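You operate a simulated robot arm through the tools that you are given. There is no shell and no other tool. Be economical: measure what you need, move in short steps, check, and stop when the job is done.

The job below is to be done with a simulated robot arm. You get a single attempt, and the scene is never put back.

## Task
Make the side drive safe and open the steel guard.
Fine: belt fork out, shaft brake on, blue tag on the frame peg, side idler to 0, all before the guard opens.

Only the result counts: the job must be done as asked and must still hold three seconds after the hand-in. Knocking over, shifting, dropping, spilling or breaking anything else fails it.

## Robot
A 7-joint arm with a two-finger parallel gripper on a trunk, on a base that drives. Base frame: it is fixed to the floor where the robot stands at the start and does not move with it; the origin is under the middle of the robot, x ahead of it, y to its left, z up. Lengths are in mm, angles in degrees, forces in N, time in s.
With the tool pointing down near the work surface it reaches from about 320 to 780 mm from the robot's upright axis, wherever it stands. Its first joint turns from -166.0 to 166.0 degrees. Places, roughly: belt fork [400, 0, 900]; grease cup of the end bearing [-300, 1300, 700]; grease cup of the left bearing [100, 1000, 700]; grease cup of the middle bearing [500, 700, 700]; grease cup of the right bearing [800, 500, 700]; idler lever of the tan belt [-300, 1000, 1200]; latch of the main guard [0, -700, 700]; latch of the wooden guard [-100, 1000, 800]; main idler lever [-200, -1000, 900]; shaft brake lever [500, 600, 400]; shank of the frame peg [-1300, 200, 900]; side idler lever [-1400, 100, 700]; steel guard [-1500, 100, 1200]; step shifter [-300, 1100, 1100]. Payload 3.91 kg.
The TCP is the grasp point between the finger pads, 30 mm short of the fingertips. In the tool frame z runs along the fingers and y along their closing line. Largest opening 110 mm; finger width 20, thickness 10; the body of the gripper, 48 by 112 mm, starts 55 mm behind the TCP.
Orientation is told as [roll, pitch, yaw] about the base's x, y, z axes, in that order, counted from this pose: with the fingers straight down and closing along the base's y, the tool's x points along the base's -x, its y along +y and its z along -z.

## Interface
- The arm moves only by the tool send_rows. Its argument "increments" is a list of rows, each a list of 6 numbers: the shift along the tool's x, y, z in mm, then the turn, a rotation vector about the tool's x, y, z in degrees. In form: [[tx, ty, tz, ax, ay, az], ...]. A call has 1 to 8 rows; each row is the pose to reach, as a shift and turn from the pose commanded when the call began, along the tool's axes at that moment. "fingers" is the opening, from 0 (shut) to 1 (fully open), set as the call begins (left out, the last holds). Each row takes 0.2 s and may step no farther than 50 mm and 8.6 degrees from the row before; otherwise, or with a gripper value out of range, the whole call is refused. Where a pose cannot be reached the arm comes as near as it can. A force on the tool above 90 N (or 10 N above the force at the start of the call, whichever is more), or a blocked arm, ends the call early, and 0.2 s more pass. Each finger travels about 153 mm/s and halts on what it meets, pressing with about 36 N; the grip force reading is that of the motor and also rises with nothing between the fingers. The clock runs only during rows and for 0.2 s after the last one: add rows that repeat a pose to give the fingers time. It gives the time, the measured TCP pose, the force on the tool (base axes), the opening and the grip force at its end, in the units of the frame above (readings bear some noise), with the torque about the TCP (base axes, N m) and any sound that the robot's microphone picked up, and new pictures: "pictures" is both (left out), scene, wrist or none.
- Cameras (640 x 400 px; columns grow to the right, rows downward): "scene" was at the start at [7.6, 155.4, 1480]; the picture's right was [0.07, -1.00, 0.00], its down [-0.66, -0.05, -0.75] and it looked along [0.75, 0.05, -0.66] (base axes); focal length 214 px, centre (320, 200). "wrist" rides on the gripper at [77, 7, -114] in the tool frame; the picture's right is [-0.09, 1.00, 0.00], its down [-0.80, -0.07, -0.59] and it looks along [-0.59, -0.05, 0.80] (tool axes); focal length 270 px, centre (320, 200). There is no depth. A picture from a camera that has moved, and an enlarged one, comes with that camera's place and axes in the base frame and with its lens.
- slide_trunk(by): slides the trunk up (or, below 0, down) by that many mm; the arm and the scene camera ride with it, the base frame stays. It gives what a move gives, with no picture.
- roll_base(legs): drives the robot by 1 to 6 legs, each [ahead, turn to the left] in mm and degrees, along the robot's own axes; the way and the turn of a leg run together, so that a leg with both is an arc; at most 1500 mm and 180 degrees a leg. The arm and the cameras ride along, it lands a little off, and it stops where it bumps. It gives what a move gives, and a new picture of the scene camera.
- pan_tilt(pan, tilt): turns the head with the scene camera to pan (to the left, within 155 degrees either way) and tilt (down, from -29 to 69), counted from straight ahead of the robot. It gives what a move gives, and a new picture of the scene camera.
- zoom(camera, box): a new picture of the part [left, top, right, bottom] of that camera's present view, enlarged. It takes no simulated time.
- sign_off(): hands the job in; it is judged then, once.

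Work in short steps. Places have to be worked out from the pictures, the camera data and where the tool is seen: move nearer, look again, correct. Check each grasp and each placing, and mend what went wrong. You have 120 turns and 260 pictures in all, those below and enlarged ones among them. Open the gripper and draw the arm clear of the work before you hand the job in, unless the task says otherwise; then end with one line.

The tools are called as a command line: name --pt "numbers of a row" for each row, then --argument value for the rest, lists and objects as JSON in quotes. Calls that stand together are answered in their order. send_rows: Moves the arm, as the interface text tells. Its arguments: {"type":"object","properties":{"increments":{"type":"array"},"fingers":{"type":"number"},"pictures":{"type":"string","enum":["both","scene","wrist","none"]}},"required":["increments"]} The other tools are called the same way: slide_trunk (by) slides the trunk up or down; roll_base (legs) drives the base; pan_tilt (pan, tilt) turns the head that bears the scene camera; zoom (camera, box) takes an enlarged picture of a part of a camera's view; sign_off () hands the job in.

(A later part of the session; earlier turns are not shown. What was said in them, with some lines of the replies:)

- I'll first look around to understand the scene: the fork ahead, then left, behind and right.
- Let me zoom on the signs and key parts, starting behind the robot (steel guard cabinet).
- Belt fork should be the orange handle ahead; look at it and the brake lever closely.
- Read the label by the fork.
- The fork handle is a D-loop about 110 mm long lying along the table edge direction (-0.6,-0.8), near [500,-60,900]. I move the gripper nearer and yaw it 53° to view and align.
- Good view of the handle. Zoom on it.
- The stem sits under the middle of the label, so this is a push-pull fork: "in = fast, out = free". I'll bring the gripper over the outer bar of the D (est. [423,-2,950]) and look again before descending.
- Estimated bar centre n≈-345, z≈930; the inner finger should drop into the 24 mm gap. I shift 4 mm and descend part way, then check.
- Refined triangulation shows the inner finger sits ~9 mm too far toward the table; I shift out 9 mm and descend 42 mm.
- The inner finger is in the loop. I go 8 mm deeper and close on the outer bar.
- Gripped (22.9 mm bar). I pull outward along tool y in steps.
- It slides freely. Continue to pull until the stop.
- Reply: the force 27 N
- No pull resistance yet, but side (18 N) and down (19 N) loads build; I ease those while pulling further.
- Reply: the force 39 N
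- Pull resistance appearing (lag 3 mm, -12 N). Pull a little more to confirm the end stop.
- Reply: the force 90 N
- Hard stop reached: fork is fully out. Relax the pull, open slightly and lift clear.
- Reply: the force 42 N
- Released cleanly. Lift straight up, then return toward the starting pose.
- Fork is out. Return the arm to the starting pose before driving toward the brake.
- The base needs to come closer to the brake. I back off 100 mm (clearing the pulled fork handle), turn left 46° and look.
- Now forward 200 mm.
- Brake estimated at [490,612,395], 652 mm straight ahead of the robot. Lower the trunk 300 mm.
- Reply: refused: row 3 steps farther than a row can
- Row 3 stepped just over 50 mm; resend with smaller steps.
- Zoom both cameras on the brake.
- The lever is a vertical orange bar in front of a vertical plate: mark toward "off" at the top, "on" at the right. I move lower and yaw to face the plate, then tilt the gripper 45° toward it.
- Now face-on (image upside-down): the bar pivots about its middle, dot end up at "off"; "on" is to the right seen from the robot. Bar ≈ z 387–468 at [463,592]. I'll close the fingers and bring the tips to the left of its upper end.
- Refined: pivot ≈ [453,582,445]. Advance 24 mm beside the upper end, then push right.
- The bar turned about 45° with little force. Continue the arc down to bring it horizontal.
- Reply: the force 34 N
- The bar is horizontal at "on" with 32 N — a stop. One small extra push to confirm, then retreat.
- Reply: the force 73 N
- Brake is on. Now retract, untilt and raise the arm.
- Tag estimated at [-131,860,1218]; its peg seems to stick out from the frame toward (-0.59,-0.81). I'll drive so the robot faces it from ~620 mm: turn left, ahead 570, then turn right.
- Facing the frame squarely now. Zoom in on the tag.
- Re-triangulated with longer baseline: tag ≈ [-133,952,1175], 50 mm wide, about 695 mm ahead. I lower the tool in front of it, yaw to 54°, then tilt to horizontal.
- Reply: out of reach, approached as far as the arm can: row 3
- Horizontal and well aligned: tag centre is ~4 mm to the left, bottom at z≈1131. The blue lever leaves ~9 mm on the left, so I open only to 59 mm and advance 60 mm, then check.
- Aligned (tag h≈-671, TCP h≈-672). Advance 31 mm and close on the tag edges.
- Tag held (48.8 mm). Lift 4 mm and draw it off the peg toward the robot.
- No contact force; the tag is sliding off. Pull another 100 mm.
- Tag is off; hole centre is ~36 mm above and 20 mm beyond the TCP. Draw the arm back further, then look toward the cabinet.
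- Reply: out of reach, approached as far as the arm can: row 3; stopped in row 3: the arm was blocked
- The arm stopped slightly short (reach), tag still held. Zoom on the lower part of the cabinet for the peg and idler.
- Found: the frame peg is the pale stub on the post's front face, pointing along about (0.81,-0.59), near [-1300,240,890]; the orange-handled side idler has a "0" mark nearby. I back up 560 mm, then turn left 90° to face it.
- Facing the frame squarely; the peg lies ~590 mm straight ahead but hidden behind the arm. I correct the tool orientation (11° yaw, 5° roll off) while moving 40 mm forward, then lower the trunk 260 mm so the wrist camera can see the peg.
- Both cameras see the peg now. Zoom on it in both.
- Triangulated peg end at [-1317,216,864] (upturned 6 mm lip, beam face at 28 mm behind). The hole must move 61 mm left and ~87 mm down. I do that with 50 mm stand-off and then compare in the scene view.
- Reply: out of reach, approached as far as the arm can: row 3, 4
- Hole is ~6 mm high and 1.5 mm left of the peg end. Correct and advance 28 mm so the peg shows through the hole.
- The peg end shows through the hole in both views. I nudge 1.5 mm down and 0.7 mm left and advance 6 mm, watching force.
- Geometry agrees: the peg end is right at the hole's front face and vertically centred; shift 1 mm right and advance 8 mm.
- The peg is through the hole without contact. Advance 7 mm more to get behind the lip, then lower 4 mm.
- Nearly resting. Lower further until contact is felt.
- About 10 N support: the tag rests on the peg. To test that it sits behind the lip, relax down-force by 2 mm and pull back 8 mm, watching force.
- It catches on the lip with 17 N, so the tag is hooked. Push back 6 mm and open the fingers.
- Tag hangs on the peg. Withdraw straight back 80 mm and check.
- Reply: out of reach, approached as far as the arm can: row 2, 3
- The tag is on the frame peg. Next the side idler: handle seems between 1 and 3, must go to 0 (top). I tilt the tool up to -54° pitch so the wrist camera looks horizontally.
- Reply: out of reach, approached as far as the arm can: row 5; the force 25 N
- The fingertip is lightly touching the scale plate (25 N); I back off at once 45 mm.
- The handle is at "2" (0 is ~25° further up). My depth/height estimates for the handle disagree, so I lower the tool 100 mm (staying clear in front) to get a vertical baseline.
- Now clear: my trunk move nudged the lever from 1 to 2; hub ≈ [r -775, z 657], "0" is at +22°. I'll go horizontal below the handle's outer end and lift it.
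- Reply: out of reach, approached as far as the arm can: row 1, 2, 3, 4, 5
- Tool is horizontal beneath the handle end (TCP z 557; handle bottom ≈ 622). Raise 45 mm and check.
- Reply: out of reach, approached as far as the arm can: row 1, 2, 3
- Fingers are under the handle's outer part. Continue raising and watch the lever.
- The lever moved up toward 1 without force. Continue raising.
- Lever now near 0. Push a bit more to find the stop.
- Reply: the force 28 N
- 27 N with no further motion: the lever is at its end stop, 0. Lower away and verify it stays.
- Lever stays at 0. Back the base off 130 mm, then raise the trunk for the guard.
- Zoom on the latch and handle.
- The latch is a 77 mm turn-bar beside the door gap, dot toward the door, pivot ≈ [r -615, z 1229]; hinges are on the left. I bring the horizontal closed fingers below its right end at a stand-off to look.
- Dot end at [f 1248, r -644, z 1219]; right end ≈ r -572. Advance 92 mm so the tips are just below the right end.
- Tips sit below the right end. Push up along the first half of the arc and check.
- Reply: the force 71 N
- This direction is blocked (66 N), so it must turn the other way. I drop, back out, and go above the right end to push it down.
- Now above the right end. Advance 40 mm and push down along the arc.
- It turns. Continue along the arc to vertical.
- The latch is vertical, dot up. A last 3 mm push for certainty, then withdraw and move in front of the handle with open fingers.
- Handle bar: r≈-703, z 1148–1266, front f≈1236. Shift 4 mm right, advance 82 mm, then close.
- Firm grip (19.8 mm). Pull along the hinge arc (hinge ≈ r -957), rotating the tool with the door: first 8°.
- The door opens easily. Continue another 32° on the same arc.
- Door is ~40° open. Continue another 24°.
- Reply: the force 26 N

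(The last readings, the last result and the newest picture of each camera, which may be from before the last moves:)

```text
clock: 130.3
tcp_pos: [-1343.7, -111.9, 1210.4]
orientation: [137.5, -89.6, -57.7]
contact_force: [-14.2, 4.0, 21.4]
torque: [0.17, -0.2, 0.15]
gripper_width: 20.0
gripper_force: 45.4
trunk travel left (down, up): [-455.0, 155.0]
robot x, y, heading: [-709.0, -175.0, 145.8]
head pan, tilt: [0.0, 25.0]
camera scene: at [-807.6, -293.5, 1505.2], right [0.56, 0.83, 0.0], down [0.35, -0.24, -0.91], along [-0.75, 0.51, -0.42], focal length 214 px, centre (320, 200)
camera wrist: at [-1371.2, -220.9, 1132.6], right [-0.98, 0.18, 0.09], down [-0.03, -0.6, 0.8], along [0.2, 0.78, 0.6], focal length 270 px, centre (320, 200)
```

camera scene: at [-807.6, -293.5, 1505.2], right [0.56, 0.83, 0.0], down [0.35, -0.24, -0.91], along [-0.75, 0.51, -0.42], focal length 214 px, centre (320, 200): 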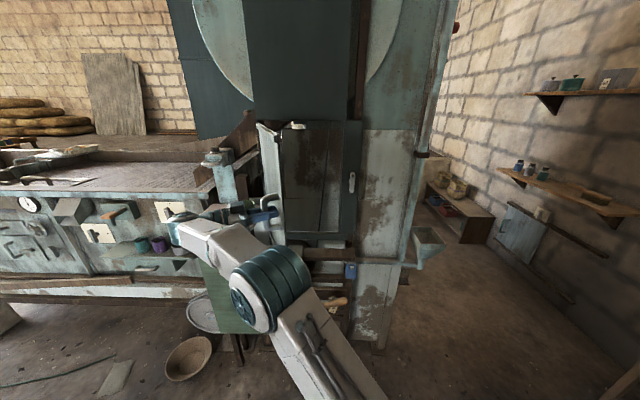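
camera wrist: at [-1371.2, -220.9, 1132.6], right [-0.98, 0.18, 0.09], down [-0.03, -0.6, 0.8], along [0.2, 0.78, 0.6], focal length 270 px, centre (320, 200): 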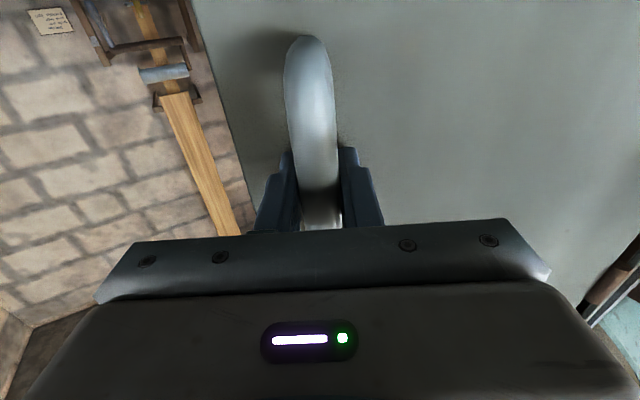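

About 64° open. One more 16° with a slight height relief, then I'll release.

send_rows --pt "-1 7.5 -35 8 0 0" --pt "-2 19.8 -68.6 16 0 0"

zoom --camera "scene" --box '[160, 80, 400, 300]'

```text
clock: 130.9
tcp_pos: [-1359.9, -148.7, 1204.5]
orientation: [-109.3, -89.5, -178.9]
contact_force: [6.5, -4.5, -37.0]
torque: [0.48, 0.81, 0.06]
gripper_width: 20.0
gripper_force: 46.1
out of reach, approached as far as the arm can: row 2
trunk travel left (down, up): [-455.0, 155.0]
robot x, y, heading: [-709.2, -179.1, 145.7]
head pan, tilt: [0.0, 25.0]
camera scene: at [-813.6, -302.1, 1503.2], right [0.56, 0.83, 0.01], down [0.35, -0.23, -0.91], along [-0.75, 0.51, -0.42], focal length 214 px, centre (320, 200)
camera wrist: at [-1401.5, -254.1, 1126.6], right [-0.95, 0.31, 0.08], down [-0.12, -0.59, 0.8], along [0.29, 0.75, 0.59], focal length 270 px, centre (320, 200)
```

scene: 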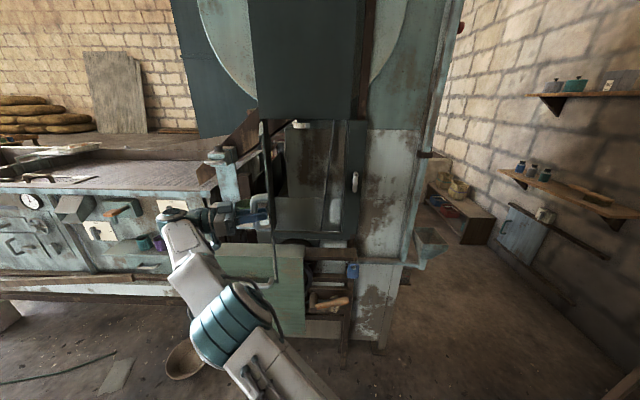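
wrist: 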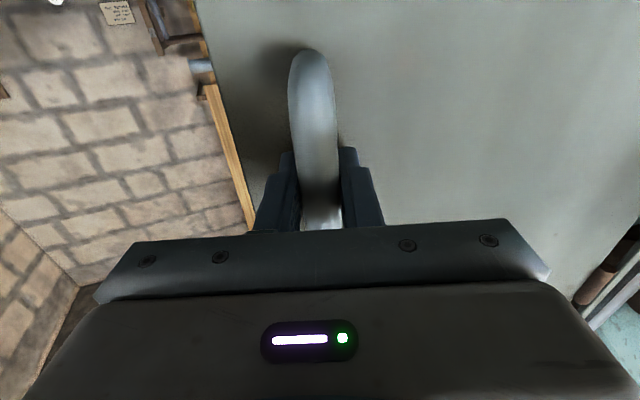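

```text
1.82 times, centred on (280, 190) of scene
camera zoom: at [-813.6, -302.1, 1503.2], right [0.56, 0.83, 0.01], down [0.35, -0.23, -0.91], along [-0.75, 0.51, -0.42], focal length 390 px, centre (393, 218)
```

zoom: 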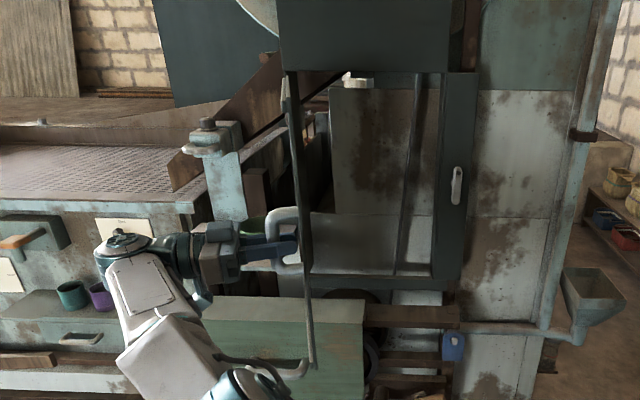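

The door is about 75° open. Release the handle.

send_rows --pt "0 -3 15 -3 0 0" --pt "0 -3 15 -3 0 0" --pictures "none"

send_rows --pt "0 0 0 0 0 0" --pt "0 0 0 0 0 0" --fingers 0.5 --pictures "wrist"

```text
clock: 131.5
tcp_pos: [-1350.9, -129.6, 1208.6]
orientation: [179.2, -89.8, -104.3]
contact_force: [0.1, 1.3, -25.4]
torque: [-0.34, 0.11, -0.22]
gripper_width: 19.4
gripper_force: 45.0
trunk travel left (down, up): [-455.0, 155.0]
robot x, y, heading: [-710.7, -176.3, 145.8]
head pan, tilt: [0.0, 25.0]
```

```text
clock: 132.1
tcp_pos: [-1347.4, -130.4, 1209.9]
orientation: [134.0, -89.6, -59.4]
contact_force: [-0.4, -0.6, -0.1]
torque: [-0.01, -0.02, -0.03]
gripper_width: 54.9
gripper_force: 0.1
trunk travel left (down, up): [-455.0, 155.0]
robot x, y, heading: [-707.5, -177.9, 145.4]
head pan, tilt: [0.0, 25.0]
camera wrist: at [-1385.2, -237.2, 1132.8], right [-0.96, 0.26, 0.09], down [-0.09, -0.6, 0.8], along [0.26, 0.76, 0.6], focal length 270 px, centre (320, 200)
```

wrist: 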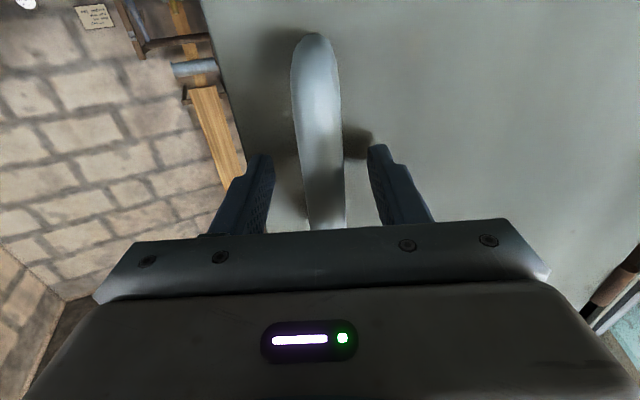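

Fingers open around the handle. Withdraw along the tool axis.

send_rows --pt "0 0 -20 0 0 0" --pt "0 0 -45 0 0 0" --pt "0 0 -75 0 0 0"

```text
clock: 132.9
tcp_pos: [-1362.7, -185.6, 1209.5]
orientation: [139.9, -89.6, -65.1]
contact_force: [0.2, 0.6, -0.6]
torque: [-0.03, 0.01, 0.02]
gripper_width: 55.1
gripper_force: 0.1
out of reach, approached as far as the arm can: row 3
trunk travel left (down, up): [-455.0, 155.0]
robot x, y, heading: [-707.4, -179.0, 145.5]
head pan, tilt: [0.0, 25.0]
camera scene: at [-806.5, -293.1, 1505.1], right [0.56, 0.83, 0.0], down [0.35, -0.24, -0.91], along [-0.75, 0.51, -0.42], focal length 214 px, centre (320, 200)
camera wrist: at [-1400.0, -291.5, 1132.1], right [-0.96, 0.26, 0.09], down [-0.09, -0.6, 0.8], along [0.26, 0.76, 0.59], focal length 270 px, centre (320, 200)
```

scene: 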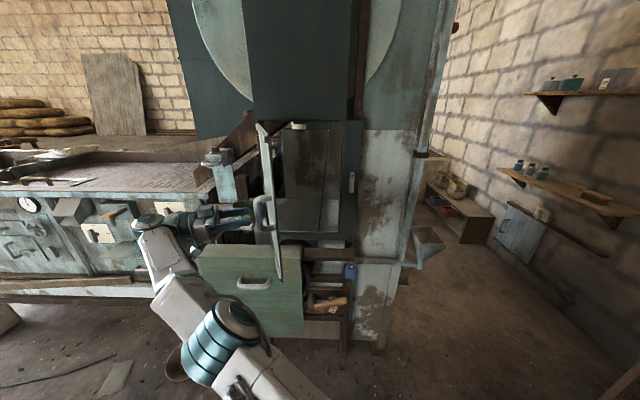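
wrist: 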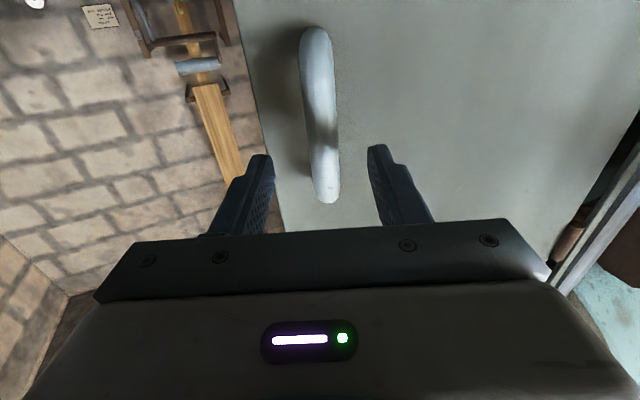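

Fingers are clear of the handle. Back the base off 200 mm to bring the arm clear, and inspect.

roll_base --legs '[[-200, 0]]'

zoom --camera "scene" --box '[220, 100, 400, 300]'

```text
clock: 134.5
tcp_pos: [-1197.7, -298.1, 1210.0]
orientation: [142.2, -89.7, -67.1]
contact_force: [0.5, -0.1, -0.4]
torque: [0.0, -0.05, 0.03]
gripper_width: 55.2
gripper_force: 0.1
trunk travel left (down, up): [-455.0, 155.0]
robot x, y, heading: [-540.9, -293.2, 145.9]
head pan, tilt: [0.0, 25.0]
camera scene: at [-641.6, -406.9, 1504.9], right [0.56, 0.83, 0.0], down [0.35, -0.24, -0.91], along [-0.75, 0.51, -0.42], focal length 214 px, centre (320, 200)
```

scene: 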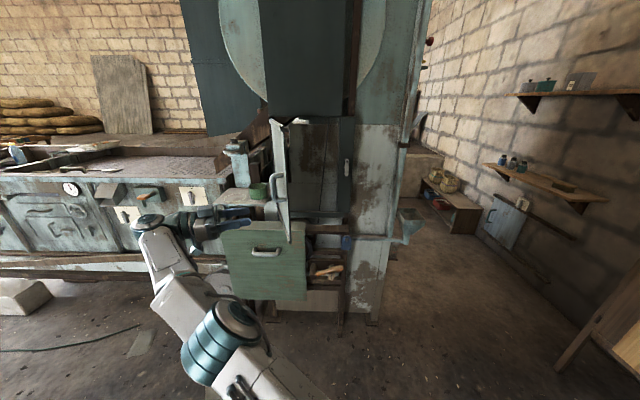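

```text
2.00 times, centred on (310, 200) of scene
camera zoom: at [-641.6, -406.9, 1504.9], right [0.56, 0.83, 0.0], down [0.35, -0.24, -0.91], along [-0.75, 0.51, -0.42], focal length 429 px, centre (340, 200)
```

zoom: 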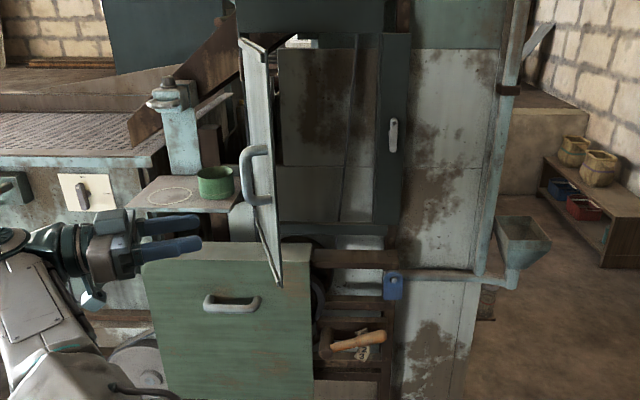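

Everything holds: guard open ~70°, latch up, tag on peg, idler at 0. To be safe I'll swing the door further from inside. First bring the arm round to the right of the door edge with the tool facing the cabinet.

send_rows --pt "0 -3 21 -8.5 0 0" --pt "0 -6 42 -17 0 0" --pt "0 -9 63 -25.5 0 0" --pt "0 -12 84 -34 0 0" --pt "0 -15 105 -42.5 0 0" --pt "0 -18 126 -51 0 0" --pt "0 -21 147 -59.5 0 0" --pt "0 -25 167 -68 0 0" --fingers 0

```text
clock: 136.3
tcp_pos: [-1129.4, -144.3, 1209.9]
orientation: [-159.7, -89.9, -57.1]
contact_force: [0.2, -0.2, -0.6]
torque: [0.0, -0.03, 0.02]
gripper_width: 0.0
gripper_force: 36.1
trunk travel left (down, up): [-455.0, 155.0]
robot x, y, heading: [-545.2, -289.4, 145.8]
head pan, tilt: [0.0, 25.0]
camera scene: at [-641.4, -406.0, 1505.0], right [0.56, 0.83, 0.0], down [0.35, -0.24, -0.91], along [-0.75, 0.51, -0.42], focal length 214 px, centre (320, 200)
camera wrist: at [-1042.7, -216.3, 1132.5], right [-0.6, -0.8, 0.09], down [0.52, -0.3, 0.8], along [-0.61, 0.52, 0.59], focal length 270 px, centre (320, 200)
```

scene: 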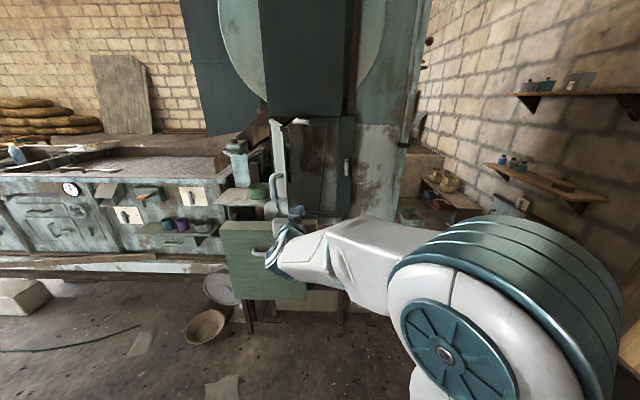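
wrist: 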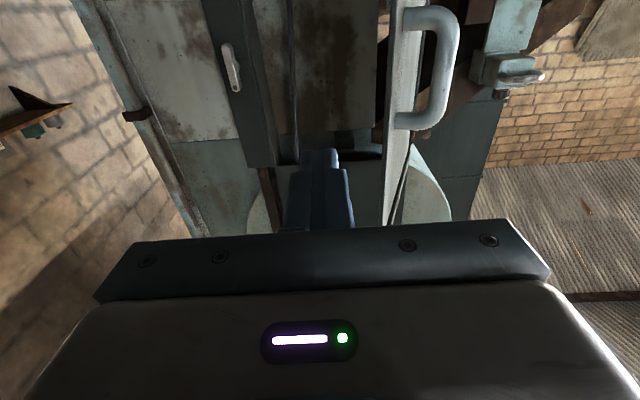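

The finger is to the right of the door's free edge. Drive forward 190 mm.

roll_base --legs '[[190, 0]]'

zoom --camera "wrist" --box '[0, 0, 640, 400]'

```text
clock: 137.9
tcp_pos: [-1287.1, -34.4, 1210.3]
orientation: [-147.1, -89.7, -70.4]
contact_force: [-0.3, 0.1, -0.3]
torque: [-0.04, -0.01, -0.01]
gripper_width: 0.1
gripper_force: 35.7
trunk travel left (down, up): [-455.0, 155.0]
robot x, y, heading: [-698.2, -186.8, 145.7]
head pan, tilt: [0.0, 25.0]
camera scene: at [-799.2, -298.5, 1504.9], right [0.57, 0.82, 0.0], down [0.35, -0.24, -0.91], along [-0.75, 0.51, -0.42], focal length 214 px, centre (320, 200)
```

scene: 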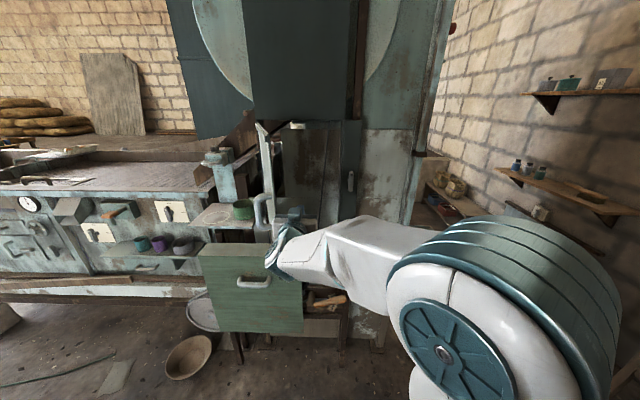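

```text
1.00 times, centred on (320, 200) of wrist (not enlarged: the box is as wide or as high as the picture)
camera zoom: at [-1199.7, -106.4, 1132.3], right [-0.6, -0.79, 0.09], down [0.52, -0.31, 0.8], along [-0.61, 0.53, 0.6], focal length 270 px, centre (320, 200)
```

zoom: 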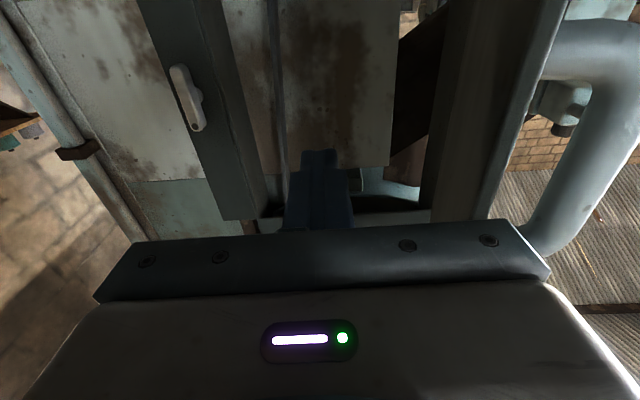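

Back 15 mm (so the gripper body clears the door edge), then push left with the fingers.

send_rows --pt "0 0 -15 0 0 0" --pt "0 35 -15 0 0 0" --pt "0 65 -15 0 0 0" --pt "0 90 -15 0 0 0" --pt "0 110 -15 0 0 0"

```text
clock: 139.1
tcp_pos: [-1339.0, -129.8, 1209.7]
orientation: [-148.6, -89.7, -68.9]
contact_force: [0.0, -0.3, 0.6]
torque: [-0.03, 0.02, -0.01]
gripper_width: 0.0
gripper_force: 36.0
trunk travel left (down, up): [-455.0, 155.0]
robot x, y, heading: [-698.8, -180.2, 145.4]
head pan, tilt: [0.0, 25.0]
camera scene: at [-799.2, -299.1, 1504.9], right [0.57, 0.82, 0.0], down [0.35, -0.24, -0.91], along [-0.75, 0.51, -0.42], focal length 214 px, centre (320, 200)
camera wrist: at [-1254.0, -203.3, 1132.2], right [-0.6, -0.79, 0.09], down [0.52, -0.31, 0.8], along [-0.61, 0.53, 0.6], focal length 270 px, centre (320, 200)
```

scene: 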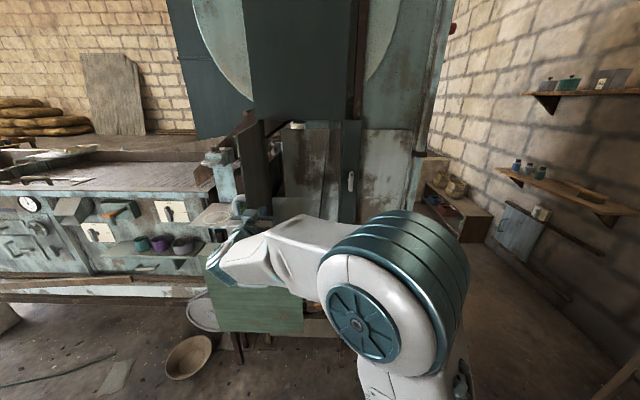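
wrist: 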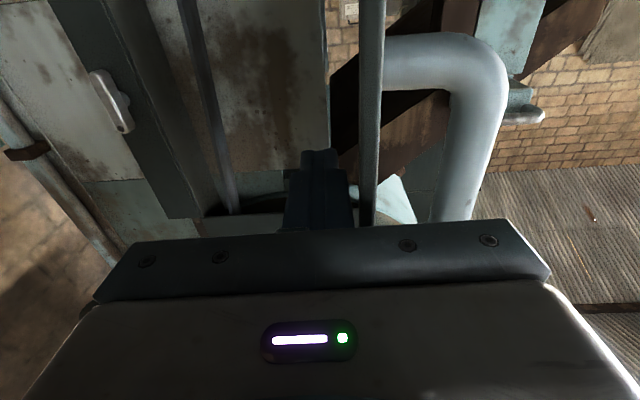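

The door is now roughly 85–90° open. Move the finger off to the right and drive back clear.

send_rows --pt "0 -30 0 0 0 0" --pt "0 -60 0 0 0 0" --fingers 0 --pictures "none"

roll_base --legs '[[-250, 0]]'

zoom --camera "scene" --box '[220, 100, 400, 300]'

```text
clock: 139.7
tcp_pos: [-1303.3, -80.6, 1210.7]
orientation: [-151.9, -89.7, -65.4]
contact_force: [-1.0, 0.6, 0.0]
torque: [0.01, -0.01, 0.0]
gripper_width: 0.0
gripper_force: 36.0
trunk travel left (down, up): [-455.0, 155.0]
robot x, y, heading: [-699.8, -187.8, 145.3]
head pan, tilt: [0.0, 25.0]
```

```text
clock: 141.5
tcp_pos: [-1095.7, -224.7, 1210.1]
orientation: [-151.2, -89.7, -66.1]
contact_force: [-0.1, -0.1, 0.0]
torque: [-0.04, 0.03, -0.01]
gripper_width: 0.1
gripper_force: 36.0
trunk travel left (down, up): [-455.0, 155.0]
robot x, y, heading: [-493.0, -324.0, 145.4]
head pan, tilt: [0.0, 25.0]
camera scene: at [-590.4, -442.3, 1505.0], right [0.57, 0.82, 0.0], down [0.35, -0.24, -0.91], along [-0.75, 0.51, -0.42], focal length 214 px, centre (320, 200)
```

scene: 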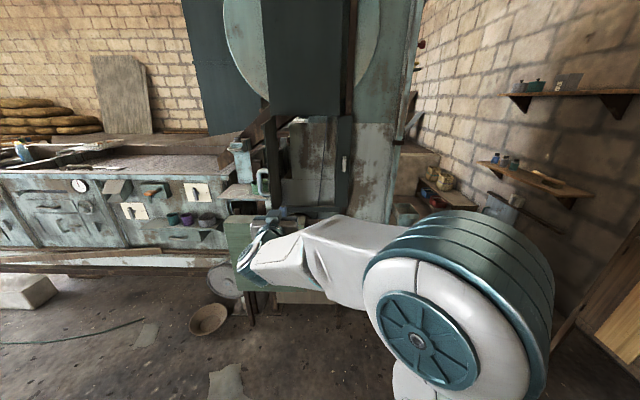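

```text
2.00 times, centred on (310, 200) of scene
camera zoom: at [-590.4, -442.3, 1505.0], right [0.57, 0.82, 0.0], down [0.35, -0.24, -0.91], along [-0.75, 0.51, -0.42], focal length 429 px, centre (340, 200)
```

zoom: 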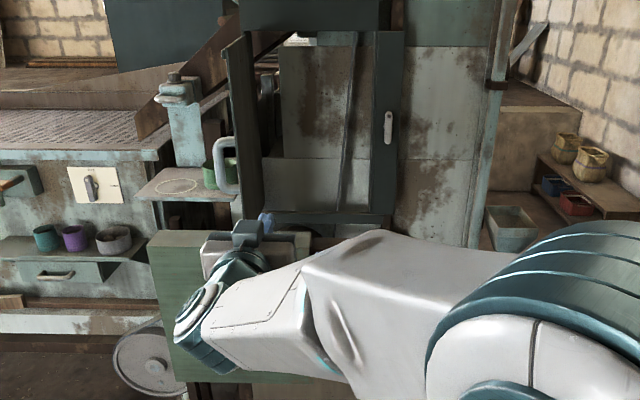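

Open the gripper, lift the arm clear, and do a last check of tag/idler and of the fork and brake.

send_rows --pt "-40 -20 0 0 0 0" --pt "-80 -45 0 0 0 0" --pt "-120 -80 0 0 0 0" --pt "-150 -120 0 0 0 0" --fingers 0.6 --pictures "scene"

zoom --camera "scene" --box '[220, 180, 400, 320]'

pan_tilt --pan -110 --tilt 25

zoom --camera "scene" --box '[200, 120, 440, 280]'

```text
refused: row 3 steps farther than a row can; nothing moved
```

```text
2.86 times, centred on (310, 250) of scene
camera zoom: at [-590.4, -442.3, 1505.0], right [0.57, 0.82, 0.0], down [0.35, -0.24, -0.91], along [-0.75, 0.51, -0.42], focal length 613 px, centre (349, 57)
```

zoom: 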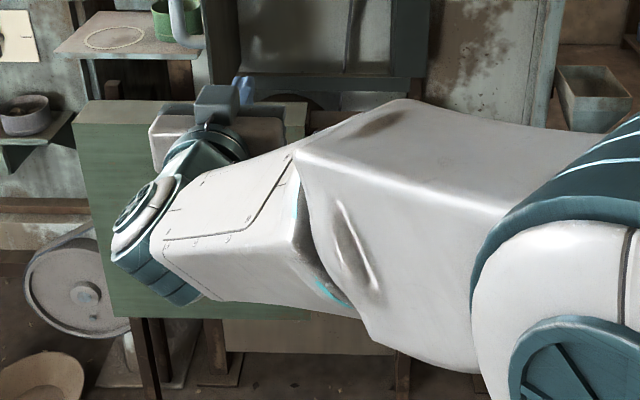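

```text
clock: 143.4
tcp_pos: [-1096.2, -225.4, 1210.1]
orientation: [-149.2, -89.7, -68.2]
contact_force: [0.4, 0.2, 0.5]
torque: [0.0, 0.02, -0.01]
gripper_width: 0.0
gripper_force: 35.6
trunk travel left (down, up): [-455.0, 155.0]
robot x, y, heading: [-493.6, -324.3, 145.3]
head pan, tilt: [-110.0, 25.0]
camera scene: at [-439.8, -440.9, 1505.0], right [0.58, -0.81, 0.0], down [-0.34, -0.25, -0.91], along [0.74, 0.53, -0.42], focal length 214 px, centre (320, 200)
```

scene: 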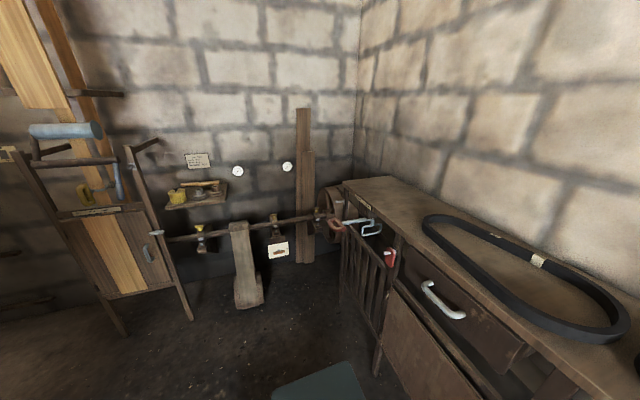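

```text
2.50 times, centred on (320, 200) of scene
camera zoom: at [-439.8, -440.9, 1505.0], right [0.58, -0.81, 0.0], down [-0.34, -0.25, -0.91], along [0.74, 0.53, -0.42], focal length 536 px, centre (320, 200)
```

zoom: 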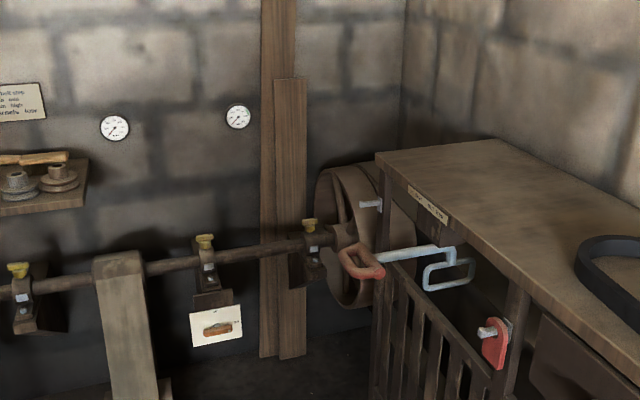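

Fork is out and brake is on. Lift the arm in smaller steps with the gripper open and check the tag and idler.

send_rows --pt "-35 -20 0 0 0 0" --pt "-70 -40 0 0 0 0" --pt "-105 -60 0 0 0 0" --pt "-140 -80 0 0 0 0" --pt "-150 -120 0 0 0 0" --fingers 0.6 --pictures "none"

pan_tilt --pan 0 --tilt 25

zoom --camera "scene" --box '[220, 180, 400, 320]'

```text
clock: 144.6
tcp_pos: [-1019.0, -132.5, 1360.8]
orientation: [-151.8, -89.7, -65.6]
contact_force: [-0.8, -0.2, 0.7]
torque: [0.03, 0.0, -0.01]
gripper_width: 66.0
gripper_force: 0.2
trunk travel left (down, up): [-455.0, 155.0]
robot x, y, heading: [-492.9, -326.9, 145.3]
head pan, tilt: [-110.0, 25.0]
```

```text
clock: 146.4
tcp_pos: [-1021.3, -131.9, 1360.9]
orientation: [-150.5, -89.7, -66.9]
contact_force: [0.4, 0.5, -0.1]
torque: [0.04, -0.02, 0.0]
gripper_width: 65.7
gripper_force: 0.1
trunk travel left (down, up): [-455.0, 155.0]
robot x, y, heading: [-495.0, -330.0, 145.2]
head pan, tilt: [0.0, 25.0]
camera scene: at [-590.6, -442.0, 1504.9], right [0.57, 0.82, 0.0], down [0.35, -0.24, -0.91], along [-0.75, 0.51, -0.42], focal length 214 px, centre (320, 200)
```

scene: 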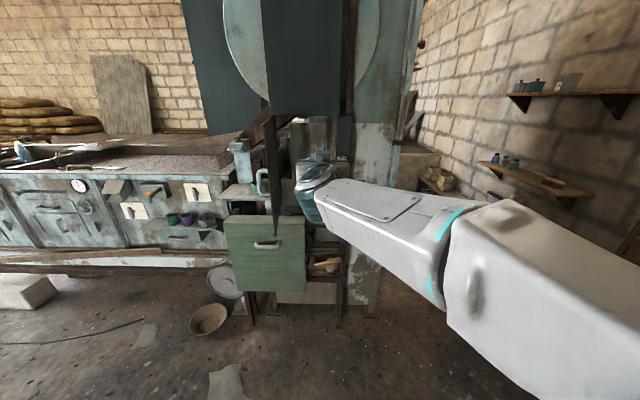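

```text
2.86 times, centred on (310, 250) of scene
camera zoom: at [-590.6, -442.0, 1504.9], right [0.57, 0.82, 0.0], down [0.35, -0.24, -0.91], along [-0.75, 0.51, -0.42], focal length 613 px, centre (349, 57)
```

zoom: 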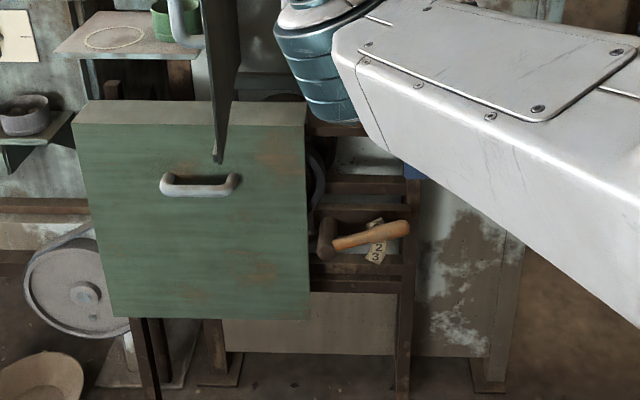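

Idler at 0, blue tag corner visible on the peg, door open ~90°, and the arm is clear. Handing in.

sign_off

```text
The job is handed in.
```

The side drive is safe and the steel guard is open about 85–90°. Before the guard opened, the belt fork was pulled out, the shaft brake was set on, the blue tag was hung on the frame peg and the side idler was put to 0; while lining up on the idler I nudged it from 1 to 2 by accident.
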